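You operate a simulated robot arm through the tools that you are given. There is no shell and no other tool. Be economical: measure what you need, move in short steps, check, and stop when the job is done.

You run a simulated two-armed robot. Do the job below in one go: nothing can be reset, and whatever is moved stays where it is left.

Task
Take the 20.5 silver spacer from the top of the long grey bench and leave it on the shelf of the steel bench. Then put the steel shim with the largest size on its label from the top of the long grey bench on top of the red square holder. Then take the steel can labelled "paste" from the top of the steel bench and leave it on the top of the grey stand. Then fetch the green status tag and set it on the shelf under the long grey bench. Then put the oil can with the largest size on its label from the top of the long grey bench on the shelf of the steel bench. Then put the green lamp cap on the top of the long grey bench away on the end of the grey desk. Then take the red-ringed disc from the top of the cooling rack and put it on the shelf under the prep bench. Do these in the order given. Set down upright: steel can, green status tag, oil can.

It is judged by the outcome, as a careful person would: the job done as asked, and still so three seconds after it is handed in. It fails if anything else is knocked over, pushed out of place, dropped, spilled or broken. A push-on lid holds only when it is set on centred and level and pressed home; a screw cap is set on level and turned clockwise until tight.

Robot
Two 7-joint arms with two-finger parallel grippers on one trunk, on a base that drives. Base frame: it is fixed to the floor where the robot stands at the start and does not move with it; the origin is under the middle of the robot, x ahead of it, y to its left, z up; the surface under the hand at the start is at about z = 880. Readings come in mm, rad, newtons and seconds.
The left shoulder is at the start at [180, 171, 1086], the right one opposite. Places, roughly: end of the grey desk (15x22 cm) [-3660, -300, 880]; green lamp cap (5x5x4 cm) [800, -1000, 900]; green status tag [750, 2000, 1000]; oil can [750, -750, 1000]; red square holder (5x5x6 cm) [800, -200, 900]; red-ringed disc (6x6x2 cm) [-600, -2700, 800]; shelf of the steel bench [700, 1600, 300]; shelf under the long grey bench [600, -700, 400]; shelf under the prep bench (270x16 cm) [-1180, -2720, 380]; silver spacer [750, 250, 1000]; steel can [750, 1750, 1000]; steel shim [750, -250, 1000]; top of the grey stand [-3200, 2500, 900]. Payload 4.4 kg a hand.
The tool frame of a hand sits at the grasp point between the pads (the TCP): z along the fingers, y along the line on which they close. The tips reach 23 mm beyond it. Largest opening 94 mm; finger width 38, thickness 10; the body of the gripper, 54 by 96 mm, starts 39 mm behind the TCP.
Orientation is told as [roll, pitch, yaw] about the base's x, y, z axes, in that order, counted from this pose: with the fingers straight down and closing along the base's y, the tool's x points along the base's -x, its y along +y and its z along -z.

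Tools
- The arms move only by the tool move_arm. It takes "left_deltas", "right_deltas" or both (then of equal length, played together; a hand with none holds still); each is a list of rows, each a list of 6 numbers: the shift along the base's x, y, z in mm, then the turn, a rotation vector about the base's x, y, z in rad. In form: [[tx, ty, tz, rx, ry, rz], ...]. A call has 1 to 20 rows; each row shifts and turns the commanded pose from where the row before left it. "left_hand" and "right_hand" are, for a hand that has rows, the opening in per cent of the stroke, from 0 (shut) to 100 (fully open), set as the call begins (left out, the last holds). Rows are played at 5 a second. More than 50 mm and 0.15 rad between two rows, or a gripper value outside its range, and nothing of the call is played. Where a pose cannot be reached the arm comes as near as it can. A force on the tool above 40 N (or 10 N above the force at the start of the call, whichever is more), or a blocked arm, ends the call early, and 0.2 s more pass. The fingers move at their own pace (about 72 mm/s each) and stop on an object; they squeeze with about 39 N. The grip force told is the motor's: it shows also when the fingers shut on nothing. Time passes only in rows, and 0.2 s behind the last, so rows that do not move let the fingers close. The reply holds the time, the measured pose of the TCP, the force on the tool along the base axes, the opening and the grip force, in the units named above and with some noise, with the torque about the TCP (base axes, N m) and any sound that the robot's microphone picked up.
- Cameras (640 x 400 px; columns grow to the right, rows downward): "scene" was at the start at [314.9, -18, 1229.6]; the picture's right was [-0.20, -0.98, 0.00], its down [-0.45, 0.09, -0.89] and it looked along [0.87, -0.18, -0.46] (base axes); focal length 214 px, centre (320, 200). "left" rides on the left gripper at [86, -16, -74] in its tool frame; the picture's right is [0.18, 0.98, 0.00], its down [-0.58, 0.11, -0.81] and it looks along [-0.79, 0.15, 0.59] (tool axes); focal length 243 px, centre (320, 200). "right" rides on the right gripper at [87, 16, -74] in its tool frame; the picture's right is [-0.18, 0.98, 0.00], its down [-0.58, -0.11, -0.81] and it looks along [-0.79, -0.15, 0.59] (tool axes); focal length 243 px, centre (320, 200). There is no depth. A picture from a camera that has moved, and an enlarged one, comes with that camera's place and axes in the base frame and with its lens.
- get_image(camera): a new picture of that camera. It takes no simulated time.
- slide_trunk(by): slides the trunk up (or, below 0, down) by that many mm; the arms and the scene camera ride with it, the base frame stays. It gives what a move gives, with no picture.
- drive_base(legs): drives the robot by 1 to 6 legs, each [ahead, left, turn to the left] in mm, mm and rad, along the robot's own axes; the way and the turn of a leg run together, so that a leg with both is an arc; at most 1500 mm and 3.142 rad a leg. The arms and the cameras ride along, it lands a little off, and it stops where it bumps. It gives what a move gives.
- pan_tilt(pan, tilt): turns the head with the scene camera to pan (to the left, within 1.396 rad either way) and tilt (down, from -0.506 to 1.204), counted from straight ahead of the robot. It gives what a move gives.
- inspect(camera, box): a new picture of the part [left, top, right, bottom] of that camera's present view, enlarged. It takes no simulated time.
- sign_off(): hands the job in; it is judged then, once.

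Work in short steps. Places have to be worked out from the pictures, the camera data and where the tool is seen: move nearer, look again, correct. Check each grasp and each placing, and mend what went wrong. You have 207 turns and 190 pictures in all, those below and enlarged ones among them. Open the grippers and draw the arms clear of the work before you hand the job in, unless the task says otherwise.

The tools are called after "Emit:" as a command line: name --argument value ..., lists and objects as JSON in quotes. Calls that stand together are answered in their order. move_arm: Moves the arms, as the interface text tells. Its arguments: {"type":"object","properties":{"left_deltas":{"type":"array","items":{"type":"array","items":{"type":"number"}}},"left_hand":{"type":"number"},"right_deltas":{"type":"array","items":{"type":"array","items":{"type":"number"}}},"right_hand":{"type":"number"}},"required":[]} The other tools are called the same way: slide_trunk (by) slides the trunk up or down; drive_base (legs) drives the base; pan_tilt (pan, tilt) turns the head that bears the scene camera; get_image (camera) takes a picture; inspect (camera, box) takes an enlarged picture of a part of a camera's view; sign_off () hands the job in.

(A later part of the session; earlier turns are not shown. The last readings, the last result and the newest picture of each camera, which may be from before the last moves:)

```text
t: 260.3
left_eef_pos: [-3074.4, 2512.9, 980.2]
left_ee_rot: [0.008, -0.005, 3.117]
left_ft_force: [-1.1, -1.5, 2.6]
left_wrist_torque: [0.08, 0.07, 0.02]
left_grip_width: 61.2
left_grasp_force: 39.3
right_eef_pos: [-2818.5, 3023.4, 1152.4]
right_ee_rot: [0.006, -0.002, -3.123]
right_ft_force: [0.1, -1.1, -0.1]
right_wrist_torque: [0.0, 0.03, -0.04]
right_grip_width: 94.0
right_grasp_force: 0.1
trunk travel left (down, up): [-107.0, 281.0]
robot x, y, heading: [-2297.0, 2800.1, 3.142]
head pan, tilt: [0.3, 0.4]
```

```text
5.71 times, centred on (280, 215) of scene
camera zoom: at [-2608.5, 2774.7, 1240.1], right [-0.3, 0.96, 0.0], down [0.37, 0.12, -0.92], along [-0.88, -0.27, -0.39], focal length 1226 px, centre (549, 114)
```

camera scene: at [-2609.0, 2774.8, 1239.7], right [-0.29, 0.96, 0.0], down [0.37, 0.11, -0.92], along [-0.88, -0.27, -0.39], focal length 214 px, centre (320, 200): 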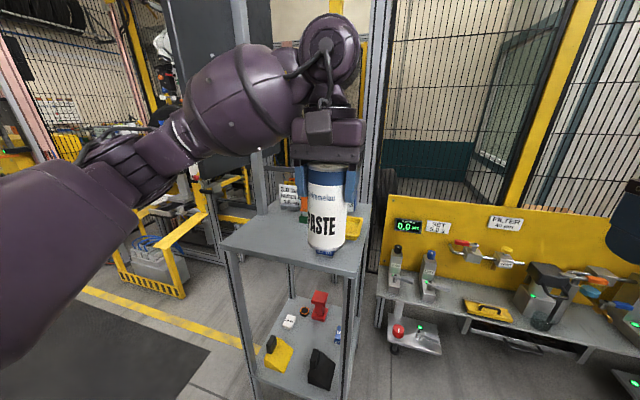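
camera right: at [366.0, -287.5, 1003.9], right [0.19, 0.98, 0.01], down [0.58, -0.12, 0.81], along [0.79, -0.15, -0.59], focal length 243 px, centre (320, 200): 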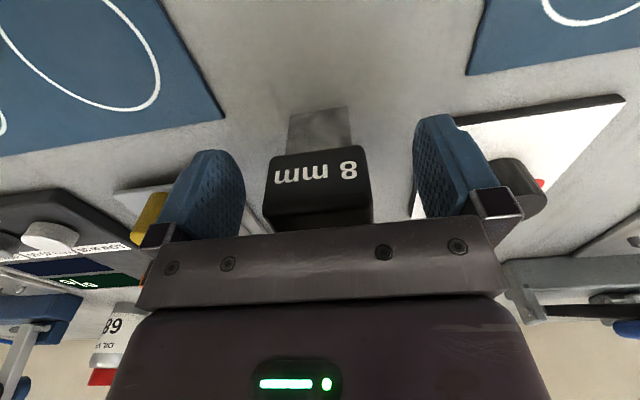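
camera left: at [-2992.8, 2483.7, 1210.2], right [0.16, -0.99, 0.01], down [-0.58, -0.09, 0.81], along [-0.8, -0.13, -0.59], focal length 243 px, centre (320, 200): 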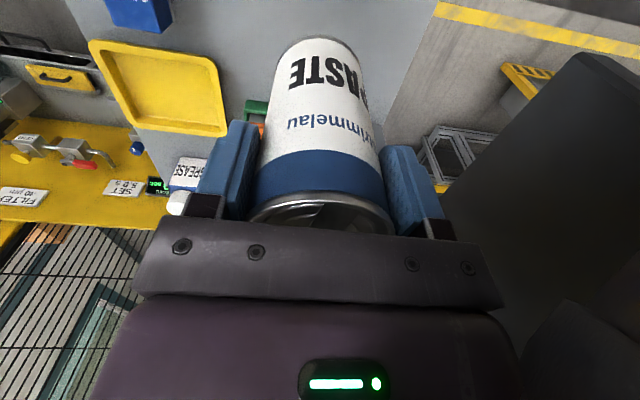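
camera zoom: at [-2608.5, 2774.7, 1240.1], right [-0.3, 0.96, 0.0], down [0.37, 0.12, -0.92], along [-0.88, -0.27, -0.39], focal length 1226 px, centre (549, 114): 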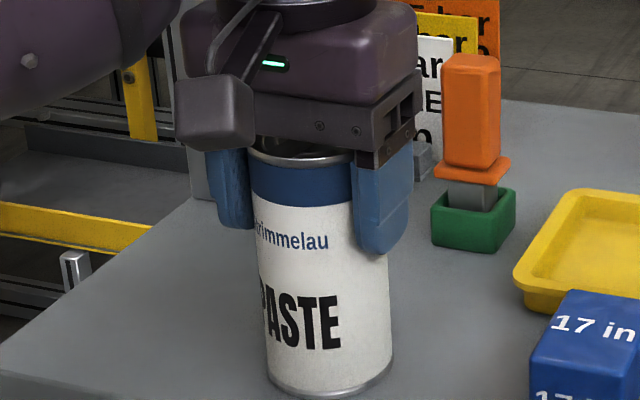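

Contact made (surface at z≈880). Release and rise.

Emit:
move_arm --left_deltas '[[0, 0, 0, 0, 0, 0], [0, 0, 0, 0, 0, 0], [0, 0, 0, 0, 0, 0], [0, 0, 30, 0, 0, 0], [0, 0, 45, 0, 0, 0], [0, 0, 45, 0, 0, 0], [0, 0, 40, 0, 0, 0], [0, 0, 0, 0, 0, 0]]' --left_hand 100

Emit:
inspect --camera "scene" --box '[180, 130, 400, 290]'

```text
t: 262.1
left_eef_pos: [-3075.0, 2510.8, 1139.1]
left_ee_rot: [0.008, 0.002, 3.118]
left_ft_force: [0.3, -0.1, -0.1]
left_wrist_torque: [0.0, 0.01, 0.01]
left_grip_width: 94.2
left_grasp_force: 0.1
right_eef_pos: [-2818.9, 3020.5, 1149.4]
right_ee_rot: [0.005, 0.001, -3.121]
right_ft_force: [-0.1, -0.6, -0.3]
right_wrist_torque: [-0.02, -0.01, -0.01]
right_grip_width: 94.0
right_grasp_force: 0.0
trunk travel left (down, up): [-107.0, 281.0]
robot x, y, heading: [-2299.9, 2802.3, 3.137]
head pan, tilt: [0.3, 0.4]
```

```text
2.50 times, centred on (290, 210) of scene
camera zoom: at [-2609.5, 2774.4, 1239.4], right [-0.3, 0.96, 0.0], down [0.37, 0.12, -0.92], along [-0.88, -0.27, -0.39], focal length 536 px, centre (395, 175)
```

zoom: 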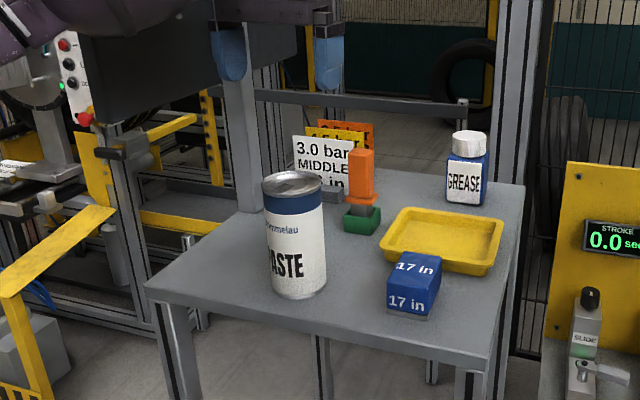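

Paste can stands on the grey stand. Retract the arm and drive back round the cart to the steel bench.

Emit:
move_arm --left_deltas '[[30, 30, 2, 0, 0, 0], [30, 30, 2, 0, 0, 0], [30, 30, 2, 0, 0, 0], [30, 30, 2, 0, 0, 0], [30, 30, 2, 0, 0, 0], [30, 30, 2, 0, 0, 0], [0, 0, 0, 0, 0, 0]]'

Emit:
drive_base --legs '[[0, -340, 0], [-1450, 0, 0], [-420, 0, 0], [0, 0, -1.571], [0, 0, -1.571]]'

Emit:
drive_base --legs '[[0, -1300, 0]]'

Emit:
pan_tilt --pan 0.2 --tilt 0.45

Emit:
get_image --camera "scene"

```text
t: 263.7
left_eef_pos: [-2895.0, 2693.8, 1150.1]
left_ee_rot: [0.009, -0.001, 3.117]
left_ft_force: [-0.6, -0.1, 0.4]
left_wrist_torque: [0.02, 0.01, 0.01]
left_grip_width: 94.1
left_grasp_force: 0.2
right_eef_pos: [-2818.3, 3022.8, 1151.8]
right_ee_rot: [0.003, -0.001, -3.12]
right_ft_force: [0.4, 0.2, 0.3]
right_wrist_torque: [-0.03, 0.03, 0.01]
right_grip_width: 94.1
right_grasp_force: 0.0
trunk travel left (down, up): [-107.0, 281.0]
robot x, y, heading: [-2296.0, 2800.6, -3.136]
head pan, tilt: [0.3, 0.4]
```

```text
t: 283.7
left_eef_pos: [130.2, 3301.5, 1149.7]
left_ee_rot: [0.009, -0.001, 0.023]
left_ft_force: [-0.8, -0.5, 0.2]
left_wrist_torque: [0.02, -0.01, 0.01]
left_grip_width: 94.0
left_grasp_force: 0.0
right_eef_pos: [69.6, 2970.7, 1152.4]
right_ee_rot: [0.005, -0.001, 0.067]
right_ft_force: [-0.2, 0.7, 0.5]
right_wrist_torque: [-0.01, -0.01, 0.02]
right_grip_width: 94.0
right_grasp_force: 0.1
trunk travel left (down, up): [-107.0, 281.0]
robot x, y, heading: [-466.3, 3168.1, 0.045]
head pan, tilt: [0.3, 0.4]
```

```text
t: 295.3
left_eef_pos: [212.0, 2031.2, 1149.6]
left_ee_rot: [0.01, -0.002, 0.061]
left_ft_force: [0.6, 0.0, -0.4]
left_wrist_torque: [0.03, -0.02, 0.01]
left_grip_width: 94.0
left_grasp_force: 0.1
right_eef_pos: [163.3, 1696.7, 1152.8]
right_ee_rot: [0.006, -0.001, 0.109]
right_ft_force: [0.1, -0.3, -0.3]
right_wrist_torque: [0.04, -0.01, -0.02]
right_grip_width: 94.0
right_grasp_force: 0.0
trunk travel left (down, up): [-107.0, 281.0]
robot x, y, heading: [-374.1, 1867.2, 0.086]
head pan, tilt: [0.3, 0.4]
```

```text
t: 295.9
left_eef_pos: [212.0, 2031.8, 1150.0]
left_ee_rot: [0.008, -0.001, 0.062]
left_ft_force: [0.1, 0.0, 0.9]
left_wrist_torque: [0.01, 0.02, 0.02]
left_grip_width: 93.8
left_grasp_force: 0.0
right_eef_pos: [164.8, 1696.8, 1150.2]
right_ee_rot: [0.005, 0.0, 0.108]
right_ft_force: [-0.6, -0.6, -0.7]
right_wrist_torque: [0.01, -0.02, -0.01]
right_grip_width: 93.9
right_grasp_force: 0.1
trunk travel left (down, up): [-107.0, 281.0]
robot x, y, heading: [-372.3, 1871.6, 0.086]
head pan, tilt: [0.201, 0.45]
```

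```text
80 pictures are left
camera scene: at [-63.7, 1917.4, 1235.2], right [0.29, -0.96, 0.0], down [-0.42, -0.12, -0.9], along [0.86, 0.26, -0.44], focal length 214 px, centre (320, 200)
```

scene: 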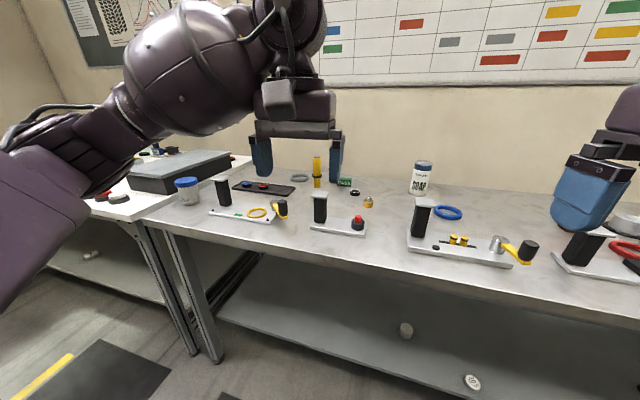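

Tag visible. Drive ahead and straighten, then extend the left hand above the tag (801,2063).

Emit:
drive_base --legs '[[355, 0, -0.086]]'

```text
t: 298.2
left_eef_pos: [580.3, 1990.9, 1149.5]
left_ee_rot: [0.009, -0.003, -0.029]
left_ft_force: [0.7, 0.6, -0.2]
left_wrist_torque: [-0.02, 0.02, -0.01]
left_grip_width: 94.0
left_grasp_force: 0.1
right_eef_pos: [500.6, 1661.6, 1152.5]
right_ee_rot: [0.006, 0.001, 0.014]
right_ft_force: [0.7, -0.3, -0.4]
right_wrist_torque: [0.0, -0.03, 0.0]
right_grip_width: 94.0
right_grasp_force: 0.0
trunk travel left (down, up): [-107.0, 281.0]
robot x, y, heading: [-17.9, 1881.8, -0.002]
head pan, tilt: [0.201, 0.45]
```

Emit:
move_arm --left_deltas '[[35, 12, 0, 0, 0, 0], [35, 12, 0, 0, 0, 0], [35, 12, -10, 0, 0, 0.029], [35, 12, -10, 0, 0, 0], [35, 12, -20, 0, 0, 0], [15, 10, -20, 0, 0, 0], [0, 0, 0, 0, 0, 0]]'

Emit:
get_image --camera "left"

```text
t: 299.8
left_eef_pos: [768.0, 2059.8, 1089.3]
left_ee_rot: [0.008, -0.002, -0.001]
left_ft_force: [-0.7, 0.3, -0.1]
left_wrist_torque: [0.04, -0.03, -0.02]
left_grip_width: 94.1
left_grasp_force: 0.1
right_eef_pos: [500.9, 1662.0, 1152.8]
right_ee_rot: [0.006, -0.001, 0.013]
right_ft_force: [0.1, -0.3, -0.6]
right_wrist_torque: [0.0, 0.01, 0.0]
right_grip_width: 93.8
right_grasp_force: 0.1
trunk travel left (down, up): [-107.0, 281.0]
robot x, y, heading: [-20.0, 1884.2, -0.005]
head pan, tilt: [0.201, 0.45]
```

```text
79 pictures are left
camera left: at [681.7, 2044.8, 1162.8], right [-0.18, 0.98, 0.01], down [0.58, 0.1, 0.81], along [0.79, 0.15, -0.59], focal length 243 px, centre (320, 200)
```

left: 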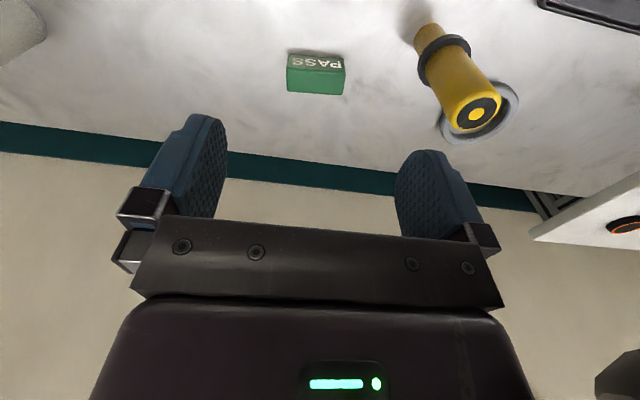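

Tag ≈60×28×34 mm at (811,2066), yaw ≈+0.13. Align and descend to 940.

Emit:
move_arm --left_deltas '[[22, 3, -30, 0, 0, 0.07], [22, 3, -30, 0, 0, 0.06], [0, 0, -45, 0, 0, 0], [0, 0, -40, 0, 0, 0], [0, 0, 0, 0, 0, 0]]'

Emit:
get_image --camera "left"

```text
t: 301.0
left_eef_pos: [812.1, 2065.7, 947.5]
left_ee_rot: [0.007, -0.004, 0.129]
left_ft_force: [-0.2, 0.4, 0.7]
left_wrist_torque: [0.02, 0.0, 0.02]
left_grip_width: 93.8
left_grasp_force: 0.0
right_eef_pos: [500.2, 1662.0, 1152.8]
right_ee_rot: [0.006, 0.0, 0.015]
right_ft_force: [-0.1, 0.3, 0.1]
right_wrist_torque: [-0.02, 0.01, -0.01]
right_grip_width: 93.9
right_grasp_force: 0.0
trunk travel left (down, up): [-107.0, 281.0]
robot x, y, heading: [-21.6, 1889.2, -0.001]
head pan, tilt: [0.201, 0.45]
```

```text
78 pictures are left
camera left: at [729.5, 2038.9, 1022.1], right [-0.31, 0.95, 0.01], down [0.56, 0.18, 0.81], along [0.77, 0.25, -0.59], focal length 243 px, centre (320, 200)
```

left: 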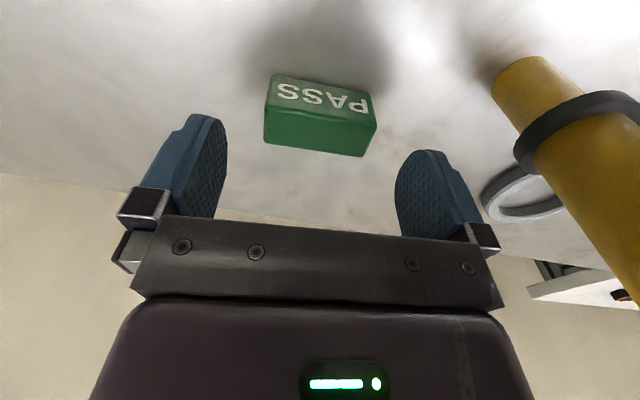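

Emit:
move_arm --left_deltas '[[-1, -1, -15, 0, 0, 0.04], [0, 0, -14, 0, 0, 0.03], [0, 0, -11, 0, 0, 0], [0, 0, 0, 0, 0, 0]]'

Emit:
move_arm --left_deltas '[[0, 0, 0, 0, 0, 0], [0, 0, 0, 0, 0, 0], [0, 0, 0, 0, 0, 0]]' --left_hand 0

Emit:
get_image --camera "left"

```text
t: 302.0
left_eef_pos: [811.7, 2065.4, 905.6]
left_ee_rot: [0.009, -0.001, 0.199]
left_ft_force: [-1.7, -0.6, -0.8]
left_wrist_torque: [-0.03, -0.04, -0.02]
left_grip_width: 93.8
left_grasp_force: 0.1
right_eef_pos: [501.0, 1660.8, 1152.7]
right_ee_rot: [0.006, -0.002, 0.016]
right_ft_force: [0.7, -0.5, 0.2]
right_wrist_torque: [0.03, -0.02, -0.02]
right_grip_width: 93.9
right_grasp_force: 0.1
trunk travel left (down, up): [-107.0, 281.0]
robot x, y, heading: [-14.8, 1884.9, -0.009]
head pan, tilt: [0.201, 0.45]
```

```text
t: 302.8
left_eef_pos: [812.6, 2065.0, 905.7]
left_ee_rot: [0.007, -0.001, 0.2]
left_ft_force: [0.0, -0.3, -0.6]
left_wrist_torque: [0.0, 0.03, 0.02]
left_grip_width: 62.8
left_grasp_force: 38.6
right_eef_pos: [500.8, 1661.0, 1152.1]
right_ee_rot: [0.005, 0.0, 0.014]
right_ft_force: [-0.4, -0.3, 0.9]
right_wrist_torque: [-0.05, 0.01, -0.02]
right_grip_width: 94.2
right_grasp_force: 0.1
trunk travel left (down, up): [-107.0, 281.0]
robot x, y, heading: [-19.8, 1884.0, -0.005]
head pan, tilt: [0.201, 0.45]
```

```text
77 pictures are left
camera left: at [732.2, 2032.9, 979.5], right [-0.38, 0.93, 0.01], down [0.55, 0.22, 0.81], along [0.75, 0.31, -0.59], focal length 243 px, centre (320, 200)
```

left: 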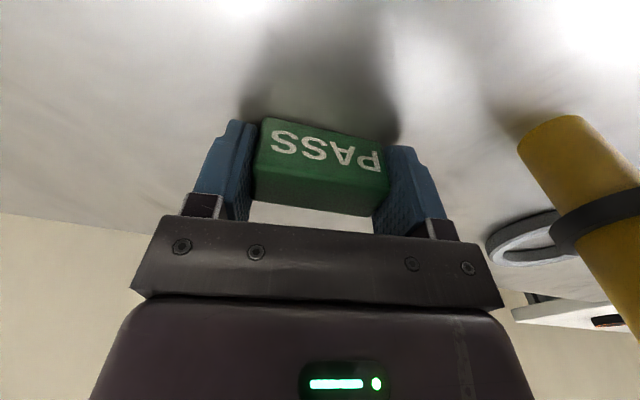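

Tag held. Lift, retract, and drive to the left part of the long bench to examine its lower shelf.

Emit:
move_arm --left_deltas '[[0, 0, 25, 0, 0, 0], [0, 0, 45, 0, 0, 0], [0, 0, 45, 0, 0, 0], [0, 0, 45, 0, 0, 0], [0, 0, 45, 0, 0, 0], [0, 0, 40, 0, 0, 0], [-40, -12, 0, 0, 0, -0.035], [-40, -12, 0, 0, 0, -0.035], [-40, -12, 0, 0, 0, -0.035], [-40, -12, 0, 0, 0, -0.035], [-40, -12, 0, 0, 0, -0.03], [-30, -10, 0, 0, 0, -0.03], [0, 0, 0, 0, 0, 0]]'

Emit:
drive_base --legs '[[-480, 0, 0], [0, -1480, 0]]'

Emit:
pan_tilt --pan -0.1 --tilt 0.7

Emit:
get_image --camera "scene"

```text
t: 305.6
left_eef_pos: [583.1, 1994.1, 1148.3]
left_ee_rot: [0.009, -0.001, -0.001]
left_ft_force: [0.2, 0.5, -1.2]
left_wrist_torque: [-0.01, 0.01, 0.0]
left_grip_width: 62.1
left_grasp_force: 39.0
right_eef_pos: [500.8, 1662.7, 1152.1]
right_ee_rot: [0.006, -0.001, 0.014]
right_ft_force: [-0.4, 0.0, 0.1]
right_wrist_torque: [0.02, -0.01, 0.0]
right_grip_width: 93.8
right_grasp_force: 0.0
trunk travel left (down, up): [-107.0, 281.0]
robot x, y, heading: [-15.7, 1883.6, -0.0]
head pan, tilt: [0.201, 0.45]
```

```text
t: 321.2
left_eef_pos: [146.7, 534.1, 1148.0]
left_ee_rot: [0.009, -0.002, 0.047]
left_ft_force: [-0.8, -0.9, 0.3]
left_wrist_torque: [0.04, 0.01, 0.01]
left_grip_width: 61.1
left_grasp_force: 38.9
right_eef_pos: [81.6, 199.3, 1151.1]
right_ee_rot: [0.006, 0.0, 0.062]
right_ft_force: [0.0, -0.9, 0.2]
right_wrist_torque: [-0.02, 0.02, -0.02]
right_grip_width: 93.9
right_grasp_force: 0.1
trunk travel left (down, up): [-107.0, 281.0]
robot x, y, heading: [-451.6, 395.4, 0.039]
head pan, tilt: [0.201, 0.45]
```

```text
t: 322.0
left_eef_pos: [146.2, 534.9, 1147.4]
left_ee_rot: [0.009, -0.001, 0.048]
left_ft_force: [0.0, 0.3, -0.4]
left_wrist_torque: [-0.01, 0.02, 0.0]
left_grip_width: 61.1
left_grasp_force: 39.3
right_eef_pos: [81.3, 198.6, 1152.7]
right_ee_rot: [0.004, -0.001, 0.061]
right_ft_force: [-0.1, 0.5, -0.4]
right_wrist_torque: [0.0, -0.02, 0.0]
right_grip_width: 94.1
right_grasp_force: 0.0
trunk travel left (down, up): [-107.0, 281.0]
robot x, y, heading: [-450.2, 395.7, 0.042]
head pan, tilt: [-0.099, 0.7]
```

```text
76 pictures are left
camera scene: at [-140.9, 402.1, 1213.0], right [-0.06, -1.0, 0.0], down [-0.64, 0.04, -0.77], along [0.76, -0.04, -0.64], focal length 214 px, centre (320, 200)
```

scene: 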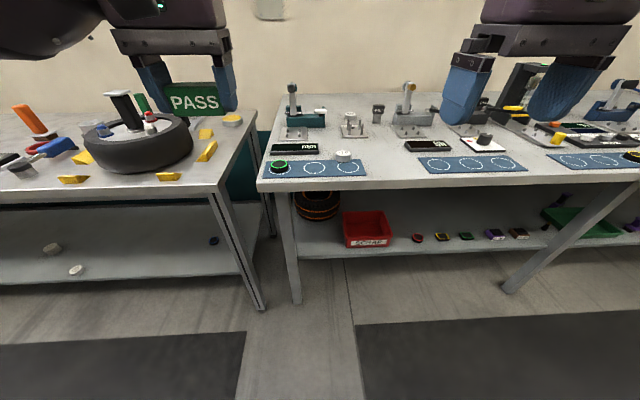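

Free options are tight because of legs; I choose a gap in front of the row of discs (around y≈-168, x≈452). Drive there, then lower the hand in front of the bench.

Emit:
drive_base --legs '[[70, -660, -0.04]]'

Emit:
move_arm --left_deltas '[[0, 0, -49, 0, 0, 0], [0, 0, -49, 0, 0, 0], [0, 0, -49, 0, 0, 0], [0, 0, -49, 0, 0, 0], [0, 0, -49, 0, 0, 0], [0, 0, -49, 0, 0, 0], [0, 0, -49, 0, 0, 0], [0, 0, -49, 0, 0, 0], [0, 0, -49, 0, 0, 0], [0, 0, -49, 0, 0, 0], [0, 0, -49, 0, 0, 0], [0, 0, -49, 0, 0, 0], [0, 0, -30, 0, 0, 0], [0, 0, 0, 0, 0, 0]]'

Emit:
get_image --camera "left"

```text
t: 328.1
left_eef_pos: [237.7, -128.2, 1146.9]
left_ee_rot: [0.01, -0.002, 0.016]
left_ft_force: [0.6, -1.2, -0.5]
left_wrist_torque: [-0.01, -0.01, 0.0]
left_grip_width: 60.9
left_grasp_force: 39.2
right_eef_pos: [161.4, -461.7, 1151.9]
right_ee_rot: [0.004, 0.0, 0.031]
right_ft_force: [0.7, 0.8, 0.3]
right_wrist_torque: [0.02, 0.0, 0.02]
right_grip_width: 94.1
right_grasp_force: 0.1
trunk travel left (down, up): [-107.0, 281.0]
robot x, y, heading: [-357.7, -249.2, 0.012]
head pan, tilt: [-0.099, 0.7]
```

```text
t: 331.1
left_eef_pos: [237.9, -129.8, 530.0]
left_ee_rot: [0.008, -0.002, 0.017]
left_ft_force: [1.1, 0.2, 0.2]
left_wrist_torque: [-0.03, 0.01, 0.01]
left_grip_width: 61.3
left_grasp_force: 39.0
right_eef_pos: [161.4, -461.5, 1152.4]
right_ee_rot: [0.006, -0.003, 0.032]
right_ft_force: [0.2, 0.3, 0.0]
right_wrist_torque: [-0.03, 0.0, -0.01]
right_grip_width: 93.9
right_grasp_force: 0.0
trunk travel left (down, up): [-107.0, 281.0]
robot x, y, heading: [-366.5, -244.8, 0.01]
head pan, tilt: [-0.099, 0.7]
```

```text
75 pictures are left
camera left: at [153.3, -146.8, 603.4], right [-0.2, 0.98, 0.01], down [0.58, 0.11, 0.81], along [0.79, 0.17, -0.59], focal length 243 px, centre (320, 200)
```

left: 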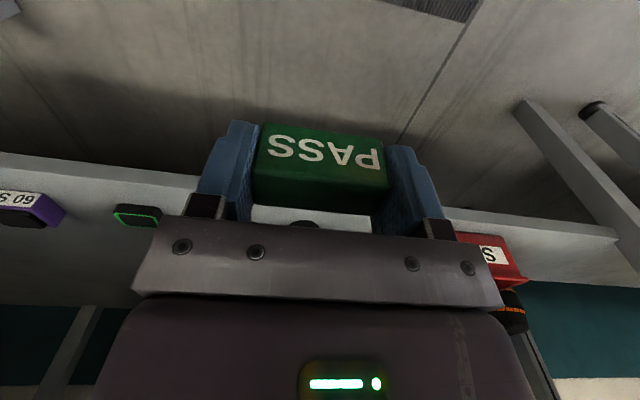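

Emit:
drive_base --legs '[[160, 0, -0.01]]'

Emit:
get_image --camera "left"

```text
t: 332.7
left_eef_pos: [391.3, -130.5, 526.6]
left_ee_rot: [0.009, 0.009, 0.01]
left_ft_force: [0.0, 0.4, -0.3]
left_wrist_torque: [-0.02, 0.01, 0.01]
left_grip_width: 60.8
left_grasp_force: 39.0
right_eef_pos: [320.4, -463.0, 1151.2]
right_ee_rot: [0.004, 0.001, 0.027]
right_ft_force: [0.0, 0.3, 0.0]
right_wrist_torque: [0.0, -0.01, -0.02]
right_grip_width: 94.0
right_grasp_force: 0.0
trunk travel left (down, up): [-107.0, 281.0]
robot x, y, heading: [-201.5, -242.4, 0.004]
head pan, tilt: [-0.099, 0.7]
stopped in leg 1: the robot was blocked; the commanded pose is now the measured one
```

```text
74 pictures are left
camera left: at [307.9, -147.6, 600.6], right [-0.19, 0.98, 0.01], down [0.59, 0.11, 0.8], along [0.79, 0.16, -0.6], focal length 243 px, centre (320, 200)
```

left: 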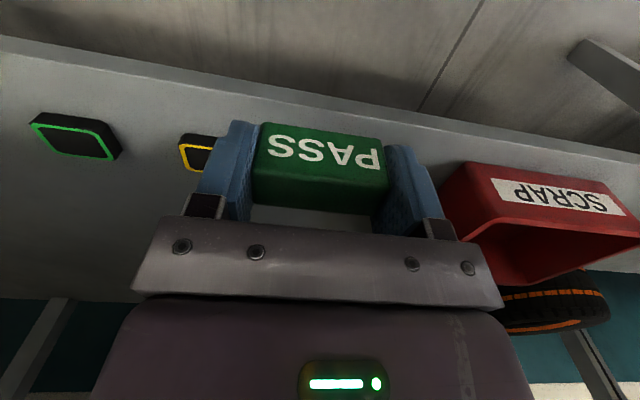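

The upper arm/elbow touched the bench edge again; back off slightly, lower the hand (elbow drops), and shift to y≈-172.

Emit:
drive_base --legs '[[-40, 0, 0]]'

Emit:
move_arm --left_deltas '[[0, -20, -20, 0, -0.01, 0], [0, -21, -30, 0, 0, 0], [0, 0, -20, 0, 0, 0], [0, 0, 0, 0, 0, 0]]'

Emit:
drive_base --legs '[[45, 0, 0]]'

Emit:
get_image --camera "scene"

```text
t: 333.6
left_eef_pos: [352.1, -131.5, 527.0]
left_ee_rot: [0.007, 0.005, 0.012]
left_ft_force: [0.0, -0.2, -1.1]
left_wrist_torque: [0.03, -0.01, 0.02]
left_grip_width: 60.8
left_grasp_force: 39.4
right_eef_pos: [279.1, -461.5, 1152.1]
right_ee_rot: [0.005, 0.0, 0.028]
right_ft_force: [1.1, -0.2, 0.1]
right_wrist_torque: [0.0, 0.0, 0.05]
right_grip_width: 93.8
right_grasp_force: 0.1
trunk travel left (down, up): [-107.0, 281.0]
robot x, y, heading: [-241.6, -246.3, 0.01]
head pan, tilt: [-0.099, 0.7]
```

```text
t: 334.6
left_eef_pos: [352.3, -170.6, 456.5]
left_ee_rot: [0.009, -0.004, 0.01]
left_ft_force: [0.0, -1.3, 0.7]
left_wrist_torque: [0.03, -0.01, -0.01]
left_grip_width: 61.3
left_grasp_force: 39.0
right_eef_pos: [280.7, -462.4, 1151.7]
right_ee_rot: [0.005, -0.001, 0.029]
right_ft_force: [-0.4, -0.7, 0.4]
right_wrist_torque: [-0.02, 0.0, 0.0]
right_grip_width: 94.0
right_grasp_force: 0.1
trunk travel left (down, up): [-107.0, 281.0]
robot x, y, heading: [-241.4, -246.1, 0.008]
head pan, tilt: [-0.099, 0.7]
```

```text
t: 335.5
left_eef_pos: [395.0, -170.9, 456.2]
left_ee_rot: [0.008, -0.002, 0.01]
left_ft_force: [0.4, -1.2, -0.8]
left_wrist_torque: [0.0, 0.02, 0.01]
left_grip_width: 60.8
left_grasp_force: 39.4
right_eef_pos: [324.0, -462.5, 1150.6]
right_ee_rot: [0.005, -0.002, 0.025]
right_ft_force: [-0.2, 0.7, 0.1]
right_wrist_torque: [0.02, 0.06, 0.01]
right_grip_width: 93.9
right_grasp_force: 0.1
trunk travel left (down, up): [-107.0, 281.0]
robot x, y, heading: [-198.5, -246.6, 0.013]
head pan, tilt: [-0.099, 0.7]
```

```text
73 pictures are left
camera scene: at [110.0, -250.7, 1212.8], right [-0.09, -1.0, 0.0], down [-0.64, 0.06, -0.76], along [0.76, -0.07, -0.64], focal length 214 px, centre (320, 200)
```

scene: 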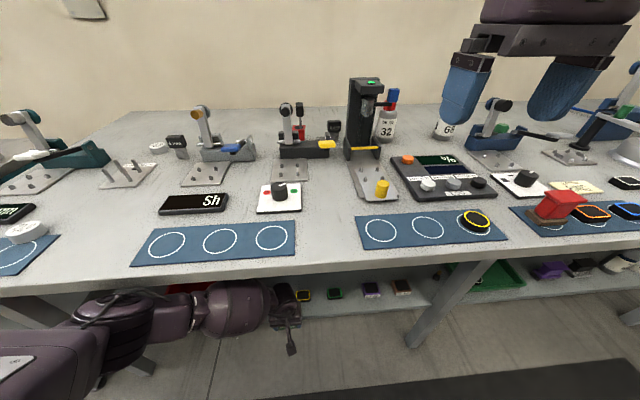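

Now extend inward to x≈452 and check the view.

Emit:
move_arm --left_deltas '[[20, -1, 0, 0, 0, -0.01], [20, 0, 0, 0, 0, 0], [16, 0, 0, 0, 0, 0], [0, 0, -8, 0, 0, 0], [0, 0, 0, 0, 0, 0]]'

Emit:
get_image --camera "left"

```text
t: 336.9
left_eef_pos: [431.7, -154.8, 435.4]
left_ee_rot: [0.014, 0.028, 0.022]
left_ft_force: [-0.5, 0.1, -1.0]
left_wrist_torque: [0.0, 0.0, 0.02]
left_grip_width: 60.7
left_grasp_force: 39.3
right_eef_pos: [325.3, -453.8, 1153.8]
right_ee_rot: [0.004, -0.002, 0.037]
right_ft_force: [-0.2, -0.1, 0.7]
right_wrist_torque: [0.03, 0.01, -0.01]
right_grip_width: 94.2
right_grasp_force: 0.0
trunk travel left (down, up): [-107.0, 281.0]
robot x, y, heading: [-196.3, -242.3, 0.019]
head pan, tilt: [-0.099, 0.7]
stopped in row 5 (left hand): the arm was blocked; the commanded pose is now the measured one
```

```text
72 pictures are left
camera left: at [348.7, -173.4, 511.5], right [-0.2, 0.98, 0.02], down [0.6, 0.11, 0.79], along [0.77, 0.17, -0.61], focal length 243 px, centre (320, 200)
```

left: 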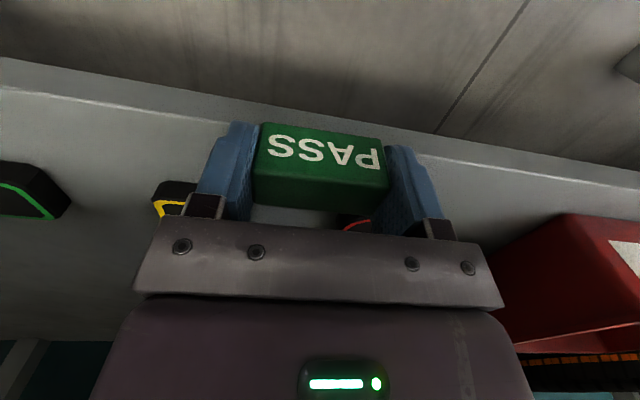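

The elbow is caught under the bench edge. I back out and come in with the robot turned ~0.4 rad left, which keeps the left elbow away from the bench.

Emit:
drive_base --legs '[[-120, 0, 0], [0, 0, 0.4]]'

Emit:
drive_base --legs '[[0, -340, 0]]'

Emit:
get_image --camera "left"

```text
t: 339.3
left_eef_pos: [236.0, 74.7, 435.9]
left_ee_rot: [0.012, 0.023, 0.409]
left_ft_force: [-0.6, -0.7, -0.4]
left_wrist_torque: [-0.01, -0.02, 0.0]
left_grip_width: 61.3
left_grasp_force: 38.9
right_eef_pos: [247.2, -243.1, 1152.6]
right_ee_rot: [0.005, 0.001, 0.428]
right_ft_force: [-0.1, 0.5, 0.1]
right_wrist_torque: [-0.06, 0.02, 0.01]
right_grip_width: 94.0
right_grasp_force: 0.0
trunk travel left (down, up): [-107.0, 281.0]
robot x, y, heading: [-313.6, -246.4, 0.414]
head pan, tilt: [-0.099, 0.7]
```

```text
t: 343.0
left_eef_pos: [375.5, -247.5, 437.3]
left_ee_rot: [0.014, 0.024, 0.406]
left_ft_force: [-0.5, 0.0, 0.5]
left_wrist_torque: [-0.01, -0.02, 0.01]
left_grip_width: 61.1
left_grasp_force: 39.3
right_eef_pos: [385.4, -565.1, 1151.2]
right_ee_rot: [0.004, -0.001, 0.425]
right_ft_force: [0.4, 0.0, -0.3]
right_wrist_torque: [0.0, 0.03, 0.0]
right_grip_width: 93.8
right_grasp_force: 0.2
trunk travel left (down, up): [-107.0, 281.0]
robot x, y, heading: [-177.8, -566.6, 0.407]
head pan, tilt: [-0.099, 0.7]
```

```text
71 pictures are left
camera left: at [304.9, -296.3, 512.7], right [-0.56, 0.83, 0.02], down [0.51, 0.33, 0.79], along [0.65, 0.45, -0.61], focal length 243 px, centre (320, 200)
```

left: 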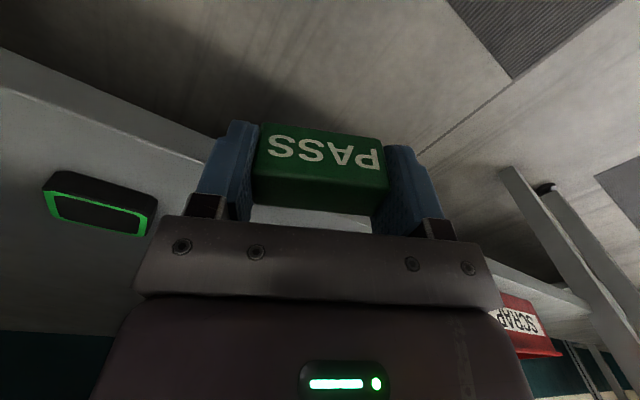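

Lift a little, turn the tag toward yaw 0.1 and shift +y before driving in.

Emit:
move_arm --left_deltas '[[0, 15, 12, 0, 0, -0.1], [0, 15, 13, 0, 0, -0.1], [0, 13, 5, 0, -0.02, -0.1], [0, 0, 0, 0, 0, 0]]'

Emit:
drive_base --legs '[[75, 0, 0]]'

Emit:
get_image --camera "left"

```text
t: 344.0
left_eef_pos: [374.9, -205.8, 466.4]
left_ee_rot: [0.009, 0.002, 0.104]
left_ft_force: [0.2, 0.0, -0.1]
left_wrist_torque: [-0.03, 0.03, 0.02]
left_grip_width: 60.9
left_grasp_force: 38.5
right_eef_pos: [384.0, -565.7, 1152.3]
right_ee_rot: [0.006, 0.0, 0.425]
right_ft_force: [0.2, -0.5, 0.1]
right_wrist_torque: [-0.02, 0.0, -0.02]
right_grip_width: 93.9
right_grasp_force: 0.0
trunk travel left (down, up): [-107.0, 281.0]
robot x, y, heading: [-180.9, -567.6, 0.406]
head pan, tilt: [-0.099, 0.7]
```

```text
t: 345.0
left_eef_pos: [443.1, -175.9, 466.1]
left_ee_rot: [0.011, 0.003, 0.107]
left_ft_force: [0.1, -0.4, -0.6]
left_wrist_torque: [0.02, 0.01, 0.0]
left_grip_width: 61.1
left_grasp_force: 39.2
right_eef_pos: [453.5, -536.9, 1151.6]
right_ee_rot: [0.005, 0.0, 0.426]
right_ft_force: [0.1, 0.5, -1.6]
right_wrist_torque: [-0.01, 0.02, 0.02]
right_grip_width: 94.0
right_grasp_force: 0.0
trunk travel left (down, up): [-107.0, 281.0]
robot x, y, heading: [-112.5, -538.6, 0.405]
head pan, tilt: [-0.099, 0.7]
```

```text
70 pictures are left
camera left: at [359.9, -201.4, 540.3], right [-0.29, 0.96, 0.01], down [0.57, 0.16, 0.81], along [0.77, 0.24, -0.59], focal length 243 px, centre (320, 200)
```

left: 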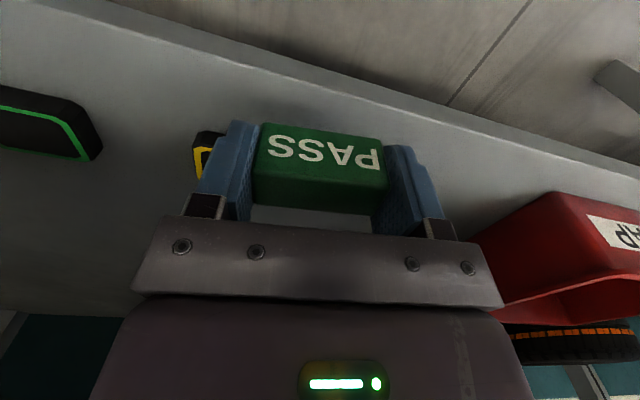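

The gap here is too narrow for the fingers. The open spot at the shelf's left end (≈(470,370)) is better; with this turned posture the forearm stays clear of the leg. I back out, move left and go in there.

Emit:
drive_base --legs '[[-75, 0, 0], [0, 493, 0], [200, 0, 0]]'

Emit:
get_image --camera "left"

Emit:
pan_tilt --pan 0.3 --tilt 0.9

Emit:
get_image --camera "scene"

```text
t: 351.6
left_eef_pos: [366.1, 319.5, 465.4]
left_ee_rot: [0.011, 0.003, 0.109]
left_ft_force: [-0.3, -0.1, -0.5]
left_wrist_torque: [0.0, -0.03, -0.02]
left_grip_width: 60.9
left_grasp_force: 39.1
right_eef_pos: [377.0, -40.0, 1151.4]
right_ee_rot: [0.004, -0.001, 0.427]
right_ft_force: [0.2, 0.4, 0.1]
right_wrist_torque: [0.0, -0.03, 0.02]
right_grip_width: 94.1
right_grasp_force: 0.0
trunk travel left (down, up): [-107.0, 281.0]
robot x, y, heading: [-186.6, -45.6, 0.412]
head pan, tilt: [-0.099, 0.7]
```

```text
69 pictures are left
camera left: at [283.3, 295.4, 540.4], right [-0.29, 0.96, 0.01], down [0.57, 0.16, 0.81], along [0.77, 0.24, -0.59], focal length 243 px, centre (320, 200)
```

left: 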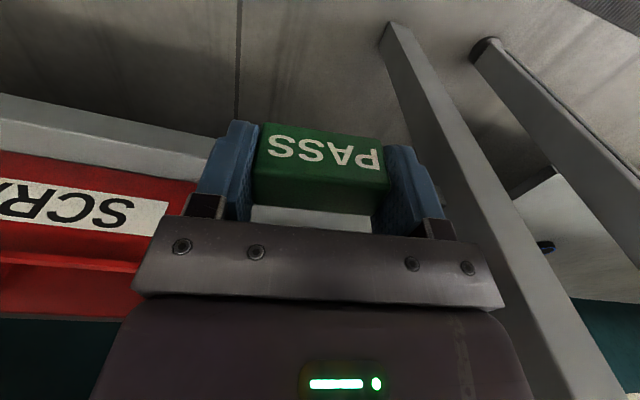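

```text
t: 352.5
left_eef_pos: [366.2, 320.2, 466.3]
left_ee_rot: [0.01, 0.001, 0.108]
left_ft_force: [-1.1, -0.1, -1.1]
left_wrist_torque: [-0.02, 0.02, -0.02]
left_grip_width: 60.9
left_grasp_force: 39.0
right_eef_pos: [375.8, -39.5, 1150.1]
right_ee_rot: [0.007, 0.002, 0.429]
right_ft_force: [-0.2, -1.1, -0.6]
right_wrist_torque: [0.02, 0.0, 0.0]
right_grip_width: 93.9
right_grasp_force: 0.1
trunk travel left (down, up): [-107.0, 281.0]
robot x, y, heading: [-190.3, -44.2, 0.408]
head pan, tilt: [0.3, 0.901]
```

```text
68 pictures are left
camera scene: at [73.2, 94.6, 1196.8], right [0.65, -0.76, 0.0], down [-0.6, -0.51, -0.62], along [0.47, 0.4, -0.78], focal length 214 px, centre (320, 200)
```

scene: 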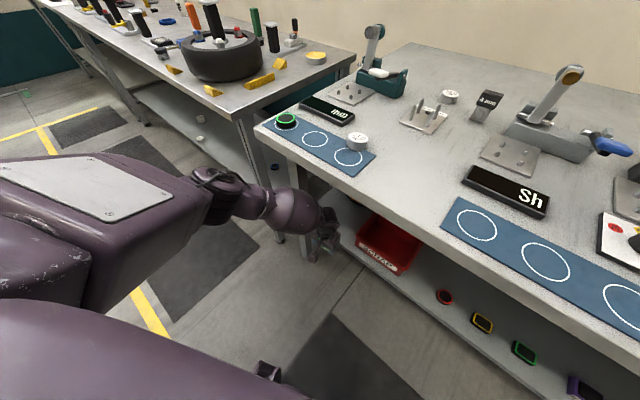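

The left forearm would hit the bench leg here. I'll hand the tag over to the right arm via the free spot on the bench top, since the right forearm comes from the open side. Back out and raise first.

Emit:
drive_base --legs '[[-170, 0, 0], [0, 0, -0.41]]'

Emit:
move_arm --left_deltas '[[0, 0, 49, 0, 0, 0.04], [0, 0, 49, 0, 0, 0.04], [0, 0, 49, 0, 0, 0.04], [0, 0, 49, 0, 0, 0.04], [0, 0, 49, 0, 0, 0.04], [0, 0, 49, 0, 0, 0.04], [0, 0, 49, 0, 0, 0.04], [0, 0, 49, 0, 0, 0.02], [0, 0, 49, 0, 0, 0], [0, 0, 49, 0, 0, 0], [0, 0, 49, 0, 0, 0], [0, 0, 49, 0, 0, 0], [0, 0, 49, 0, 0, 0], [0, 0, 45, 0, 0, 0], [0, 0, 0, 0, 0, 0]]'

```text
t: 355.2
left_eef_pos: [309.8, -3.4, 466.0]
left_ee_rot: [0.013, 0.004, -0.311]
left_ft_force: [-0.8, 0.4, -0.9]
left_wrist_torque: [0.03, 0.01, -0.01]
left_grip_width: 61.0
left_grasp_force: 38.9
right_eef_pos: [172.7, -338.6, 1151.6]
right_ee_rot: [0.005, 0.0, 0.007]
right_ft_force: [-1.2, 0.1, -1.0]
right_wrist_torque: [0.0, -0.01, -0.01]
right_grip_width: 94.1
right_grasp_force: 0.2
trunk travel left (down, up): [-107.0, 281.0]
robot x, y, heading: [-342.4, -108.5, -0.014]
head pan, tilt: [0.3, 0.901]
```

```text
t: 356.7
left_eef_pos: [291.2, 1.6, 764.9]
left_ee_rot: [0.017, 0.03, -0.075]
left_ft_force: [117.3, -33.3, -229.9]
left_wrist_torque: [-0.04, 18.41, -2.87]
left_grip_width: 61.0
left_grasp_force: 39.4
right_eef_pos: [165.6, -335.1, 1160.7]
right_ee_rot: [0.005, -0.014, 0.008]
right_ft_force: [-0.2, 0.1, 0.0]
right_wrist_torque: [0.01, -0.05, 0.01]
right_grip_width: 94.1
right_grasp_force: 0.1
trunk travel left (down, up): [-107.0, 281.0]
robot x, y, heading: [-346.8, -108.3, -0.01]
head pan, tilt: [0.3, 0.901]
stopped in row 7 (left hand): the force on the tool passed its limit at 1024 N (the readings are from after the stop); the commanded pose is now the measured one
```

I failed to account for the turn: the hand struck the bench underside. Lower at once, then back away.

Emit:
move_arm --left_deltas '[[0, 0, -20, 0, 0, 0], [0, 0, -30, 0, 0, 0], [0, 0, 0, 0, 0, 0]]'

Emit:
drive_base --legs '[[-110, 0, 0]]'

Emit:
get_image --camera "scene"

```text
t: 357.5
left_eef_pos: [287.4, -0.8, 714.0]
left_ee_rot: [0.014, 0.028, -0.075]
left_ft_force: [-0.1, 0.6, -1.6]
left_wrist_torque: [-0.02, -0.03, 0.01]
left_grip_width: 61.0
left_grasp_force: 38.7
right_eef_pos: [161.9, -337.0, 1157.7]
right_ee_rot: [0.005, -0.014, 0.009]
right_ft_force: [-0.4, 0.2, -0.8]
right_wrist_torque: [-0.03, 0.0, -0.01]
right_grip_width: 93.9
right_grasp_force: 0.2
trunk travel left (down, up): [-107.0, 281.0]
robot x, y, heading: [-344.2, -109.2, -0.012]
head pan, tilt: [0.3, 0.901]
```

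```text
t: 358.7
left_eef_pos: [188.8, 2.9, 710.4]
left_ee_rot: [0.017, 0.033, -0.063]
left_ft_force: [-0.7, 1.0, -0.1]
left_wrist_torque: [0.02, -0.06, 0.01]
left_grip_width: 60.9
left_grasp_force: 38.8
right_eef_pos: [62.8, -333.8, 1153.0]
right_ee_rot: [0.005, -0.003, 0.011]
right_ft_force: [-0.2, 0.2, 0.2]
right_wrist_torque: [0.02, 0.02, 0.01]
right_grip_width: 93.9
right_grasp_force: 0.1
trunk travel left (down, up): [-107.0, 281.0]
robot x, y, heading: [-451.9, -111.8, -0.01]
head pan, tilt: [0.3, 0.901]
```

```text
67 pictures are left
camera scene: at [-159.3, -89.3, 1196.8], right [0.29, -0.96, 0.0], down [-0.75, -0.22, -0.62], along [0.6, 0.18, -0.78], focal length 214 px, centre (320, 200)
```

scene: 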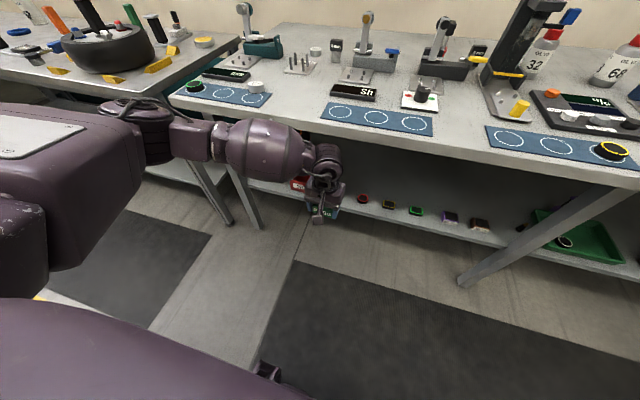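

Bench and objects appear in place. Now raise the hand clear of the edge (x≈189).

Emit:
move_arm --left_deltas '[[0, 0, 49, 0, -0.03, 0.03], [0, 0, 49, 0, 0, 0.03], [0, 0, 49, 0, 0, 0], [0, 0, 49, 0, 0, 0], [0, 0, 49, 0, 0, 0], [0, 0, 49, 0, 0, 0], [0, 0, 49, 0, 0, 0], [0, 0, 49, 0, 0, 0], [0, 0, 47, 0, 0, 0], [0, 0, 0, 0, 0, 0]]'

Emit:
drive_base --legs '[[0, -310, 0.01], [280, 0, 0]]'

Emit:
pan_tilt --pan 0.2 --tilt 0.5

Emit:
get_image --camera "scene"

```text
t: 360.9
left_eef_pos: [193.0, 2.1, 1145.8]
left_ee_rot: [0.017, 0.008, -0.003]
left_ft_force: [0.8, -0.3, -0.4]
left_wrist_torque: [0.03, 0.04, -0.02]
left_grip_width: 61.3
left_grasp_force: 38.8
right_eef_pos: [65.2, -334.9, 1152.3]
right_ee_rot: [0.005, 0.0, 0.011]
right_ft_force: [0.8, -0.7, 0.5]
right_wrist_torque: [-0.03, 0.0, 0.0]
right_grip_width: 94.2
right_grasp_force: 0.1
trunk travel left (down, up): [-107.0, 281.0]
robot x, y, heading: [-454.5, -106.2, -0.01]
head pan, tilt: [0.3, 0.901]
```

```text
t: 365.8
left_eef_pos: [473.4, -303.0, 1147.1]
left_ee_rot: [0.02, 0.004, 0.005]
left_ft_force: [-0.1, -0.7, -1.0]
left_wrist_torque: [0.03, 0.03, -0.01]
left_grip_width: 60.9
left_grasp_force: 38.3
right_eef_pos: [346.8, -640.6, 1153.4]
right_ee_rot: [0.008, -0.006, 0.018]
right_ft_force: [0.3, -0.8, -0.3]
right_wrist_torque: [0.02, 0.04, 0.05]
right_grip_width: 94.0
right_grasp_force: 0.0
trunk travel left (down, up): [-107.0, 281.0]
robot x, y, heading: [-172.5, -417.3, -0.002]
head pan, tilt: [0.3, 0.901]
```

```text
t: 366.7
left_eef_pos: [473.6, -303.3, 1146.1]
left_ee_rot: [0.02, 0.005, 0.005]
left_ft_force: [0.4, -0.2, -0.9]
left_wrist_torque: [0.01, 0.02, 0.01]
left_grip_width: 60.6
left_grasp_force: 38.5
right_eef_pos: [347.5, -640.0, 1153.6]
right_ee_rot: [0.004, -0.006, 0.019]
right_ft_force: [-0.5, 0.4, 0.3]
right_wrist_torque: [-0.01, -0.01, -0.01]
right_grip_width: 94.1
right_grasp_force: 0.1
trunk travel left (down, up): [-107.0, 281.0]
robot x, y, heading: [-169.3, -416.6, -0.002]
head pan, tilt: [0.201, 0.499]
```

```text
66 pictures are left
camera scene: at [139.5, -400.2, 1230.6], right [0.2, -0.98, 0.0], down [-0.47, -0.09, -0.88], along [0.86, 0.17, -0.48], focal length 214 px, centre (320, 200)
```

scene: 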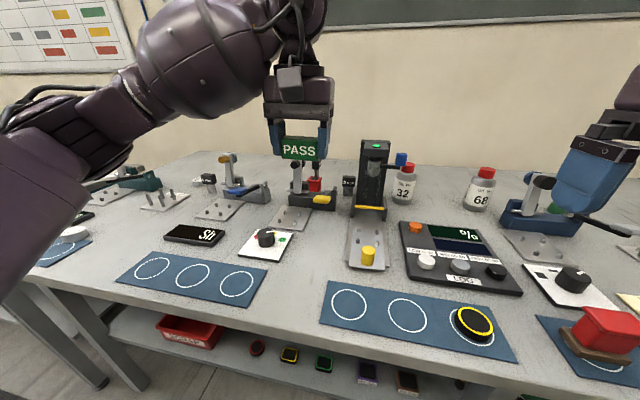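

Place the tag on the free spot at (450,-302): descend with contact check.

Emit:
move_arm --left_deltas '[[-12, 0, -40, 0, 0, 0], [-12, 0, -45, 0, 0, 0], [0, 0, -45, 0, 0, 0], [0, 0, -45, 0, 0, 0], [0, 0, -40, 0, 0, 0], [0, 0, -14, -0.018, 0, 0], [0, 0, 0, 0, 0, 0]]'

Emit:
get_image --camera "left"

```text
t: 368.3
left_eef_pos: [449.5, -302.3, 915.3]
left_ee_rot: [0.001, 0.001, 0.003]
left_ft_force: [0.2, 0.0, -1.3]
left_wrist_torque: [-0.02, -0.02, 0.02]
left_grip_width: 61.1
left_grasp_force: 39.0
right_eef_pos: [346.3, -639.7, 1154.0]
right_ee_rot: [0.007, -0.004, 0.019]
right_ft_force: [-0.4, -0.1, -0.6]
right_wrist_torque: [-0.01, 0.0, -0.01]
right_grip_width: 94.3
right_grasp_force: 0.1
trunk travel left (down, up): [-107.0, 281.0]
robot x, y, heading: [-174.5, -418.3, -0.007]
head pan, tilt: [0.201, 0.499]
```

```text
65 pictures are left
camera left: at [363.8, -317.9, 989.3], right [-0.19, 0.98, 0.0], down [0.58, 0.11, 0.8], along [0.79, 0.15, -0.59], focal length 243 px, centre (320, 200)
```

left: 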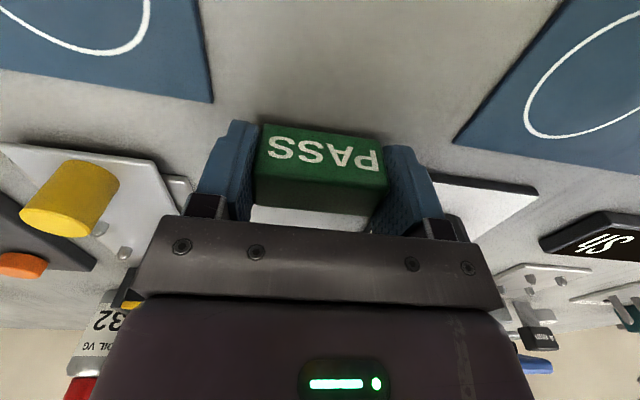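

Emit:
move_arm --left_deltas '[[0, 0, -5, 0, 0, 0], [0, 0, -3, 0, 0, 0], [0, 0, -1.5, 0, 0, 0], [0, 0, 0, 0, 0, 0]]'

Emit:
move_arm --left_deltas '[[0, 0, 0, 0, 0, 0], [0, 0, 0, 0, 0, 0], [0, 0, 0, 0, 0, 0], [0, 0, 40, 0, 0, 0], [0, 0, 45, 0, 0, 0], [0, 0, 45, 0, 0, 0], [0, 0, 45, 0, 0, 0], [0, 0, 45, 0, 0, 0], [0, 0, 20, 0, 0, 0]]' --left_hand 100

Emit:
drive_base --legs '[[30, 290, 0]]'

Emit:
get_image --camera "right"

```text
t: 369.3
left_eef_pos: [447.9, -301.8, 908.0]
left_ee_rot: [0.003, 0.005, 0.006]
left_ft_force: [0.5, 1.0, -0.3]
left_wrist_torque: [0.0, -0.01, -0.01]
left_grip_width: 61.0
left_grasp_force: 39.0
right_eef_pos: [346.3, -640.4, 1152.3]
right_ee_rot: [0.006, -0.004, 0.018]
right_ft_force: [-0.5, -0.6, 0.4]
right_wrist_torque: [-0.01, -0.04, 0.02]
right_grip_width: 94.0
right_grasp_force: 0.1
trunk travel left (down, up): [-107.0, 281.0]
robot x, y, heading: [-169.8, -419.9, -0.006]
head pan, tilt: [0.201, 0.499]
```

```text
t: 371.3
left_eef_pos: [448.5, -300.5, 1146.1]
left_ee_rot: [0.001, 0.006, 0.004]
left_ft_force: [-0.3, 1.0, 0.2]
left_wrist_torque: [0.01, 0.01, 0.02]
left_grip_width: 93.9
left_grasp_force: 0.1
right_eef_pos: [346.5, -639.9, 1153.2]
right_ee_rot: [0.006, -0.003, 0.018]
right_ft_force: [0.8, 0.3, 0.0]
right_wrist_torque: [0.04, -0.02, 0.0]
right_grip_width: 93.7
right_grasp_force: 0.1
trunk travel left (down, up): [-107.0, 281.0]
robot x, y, heading: [-171.2, -420.0, -0.003]
head pan, tilt: [0.201, 0.499]
```

```text
t: 374.4
left_eef_pos: [479.5, -7.6, 1145.4]
left_ee_rot: [-0.001, 0.004, 0.008]
left_ft_force: [-0.5, -0.2, -0.2]
left_wrist_torque: [-0.04, 0.03, -0.01]
left_grip_width: 93.9
left_grasp_force: 0.0
right_eef_pos: [377.7, -348.6, 1153.3]
right_ee_rot: [0.008, -0.002, 0.021]
right_ft_force: [-0.3, -0.3, -0.2]
right_wrist_torque: [0.0, 0.01, 0.0]
right_grip_width: 93.9
right_grasp_force: 0.0
trunk travel left (down, up): [-107.0, 281.0]
robot x, y, heading: [-137.5, -125.6, -0.0]
head pan, tilt: [0.201, 0.499]
```

```text
64 pictures are left
camera right: at [291.7, -333.9, 1227.8], right [0.16, 0.99, 0.01], down [0.58, -0.1, 0.81], along [0.8, -0.13, -0.59], focal length 243 px, centre (320, 200)
```

right: 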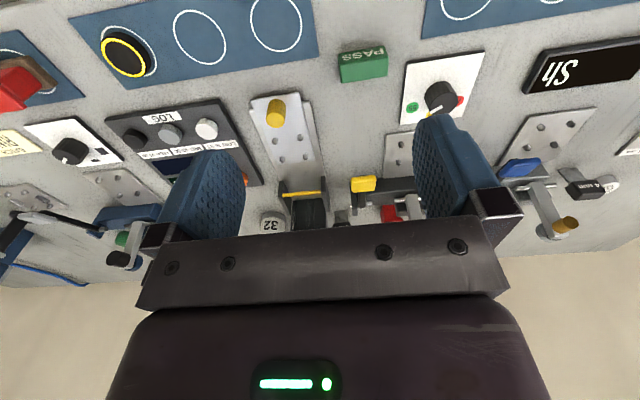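

The tag stands at (449,-304). I move the right hand over it and descend to 906, then grip.

Emit:
move_arm --right_deltas '[[24, 16, -10, 0, 0, -0.02], [24, 15, -20, 0, 0, 0], [23, 14, -35, 0, 0, 0], [0, 0, -45, 0, 0, 0], [0, 0, -45, 0, 0, 0], [0, 0, -45, 0, 0, 0], [0, 0, -30, 0, 0, 0], [0, 0, -17, 0, 0, 0], [0, 0, 0, 0, 0, 0]]' --right_hand 100

Emit:
get_image --camera "right"

```text
t: 376.4
left_eef_pos: [479.0, -8.9, 1145.7]
left_ee_rot: [0.001, 0.002, 0.007]
left_ft_force: [-0.2, 0.7, -0.3]
left_wrist_torque: [0.02, 0.01, 0.01]
left_grip_width: 94.1
left_grasp_force: 0.0
right_eef_pos: [449.6, -304.5, 906.5]
right_ee_rot: [0.007, -0.005, 0.003]
right_ft_force: [-0.2, -0.2, 0.8]
right_wrist_torque: [-0.03, 0.01, -0.01]
right_grip_width: 94.0
right_grasp_force: 0.0
trunk travel left (down, up): [-107.0, 281.0]
robot x, y, heading: [-143.9, -129.1, -0.001]
head pan, tilt: [0.201, 0.499]
```

```text
63 pictures are left
camera right: at [363.9, -287.6, 981.4], right [0.18, 0.98, 0.01], down [0.58, -0.11, 0.81], along [0.8, -0.14, -0.59], focal length 243 px, centre (320, 200)
```

right: 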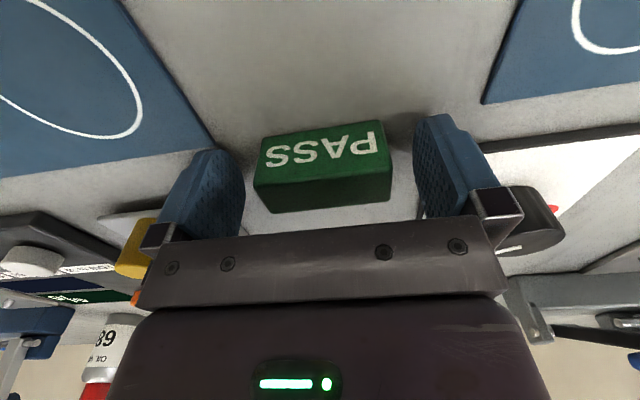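

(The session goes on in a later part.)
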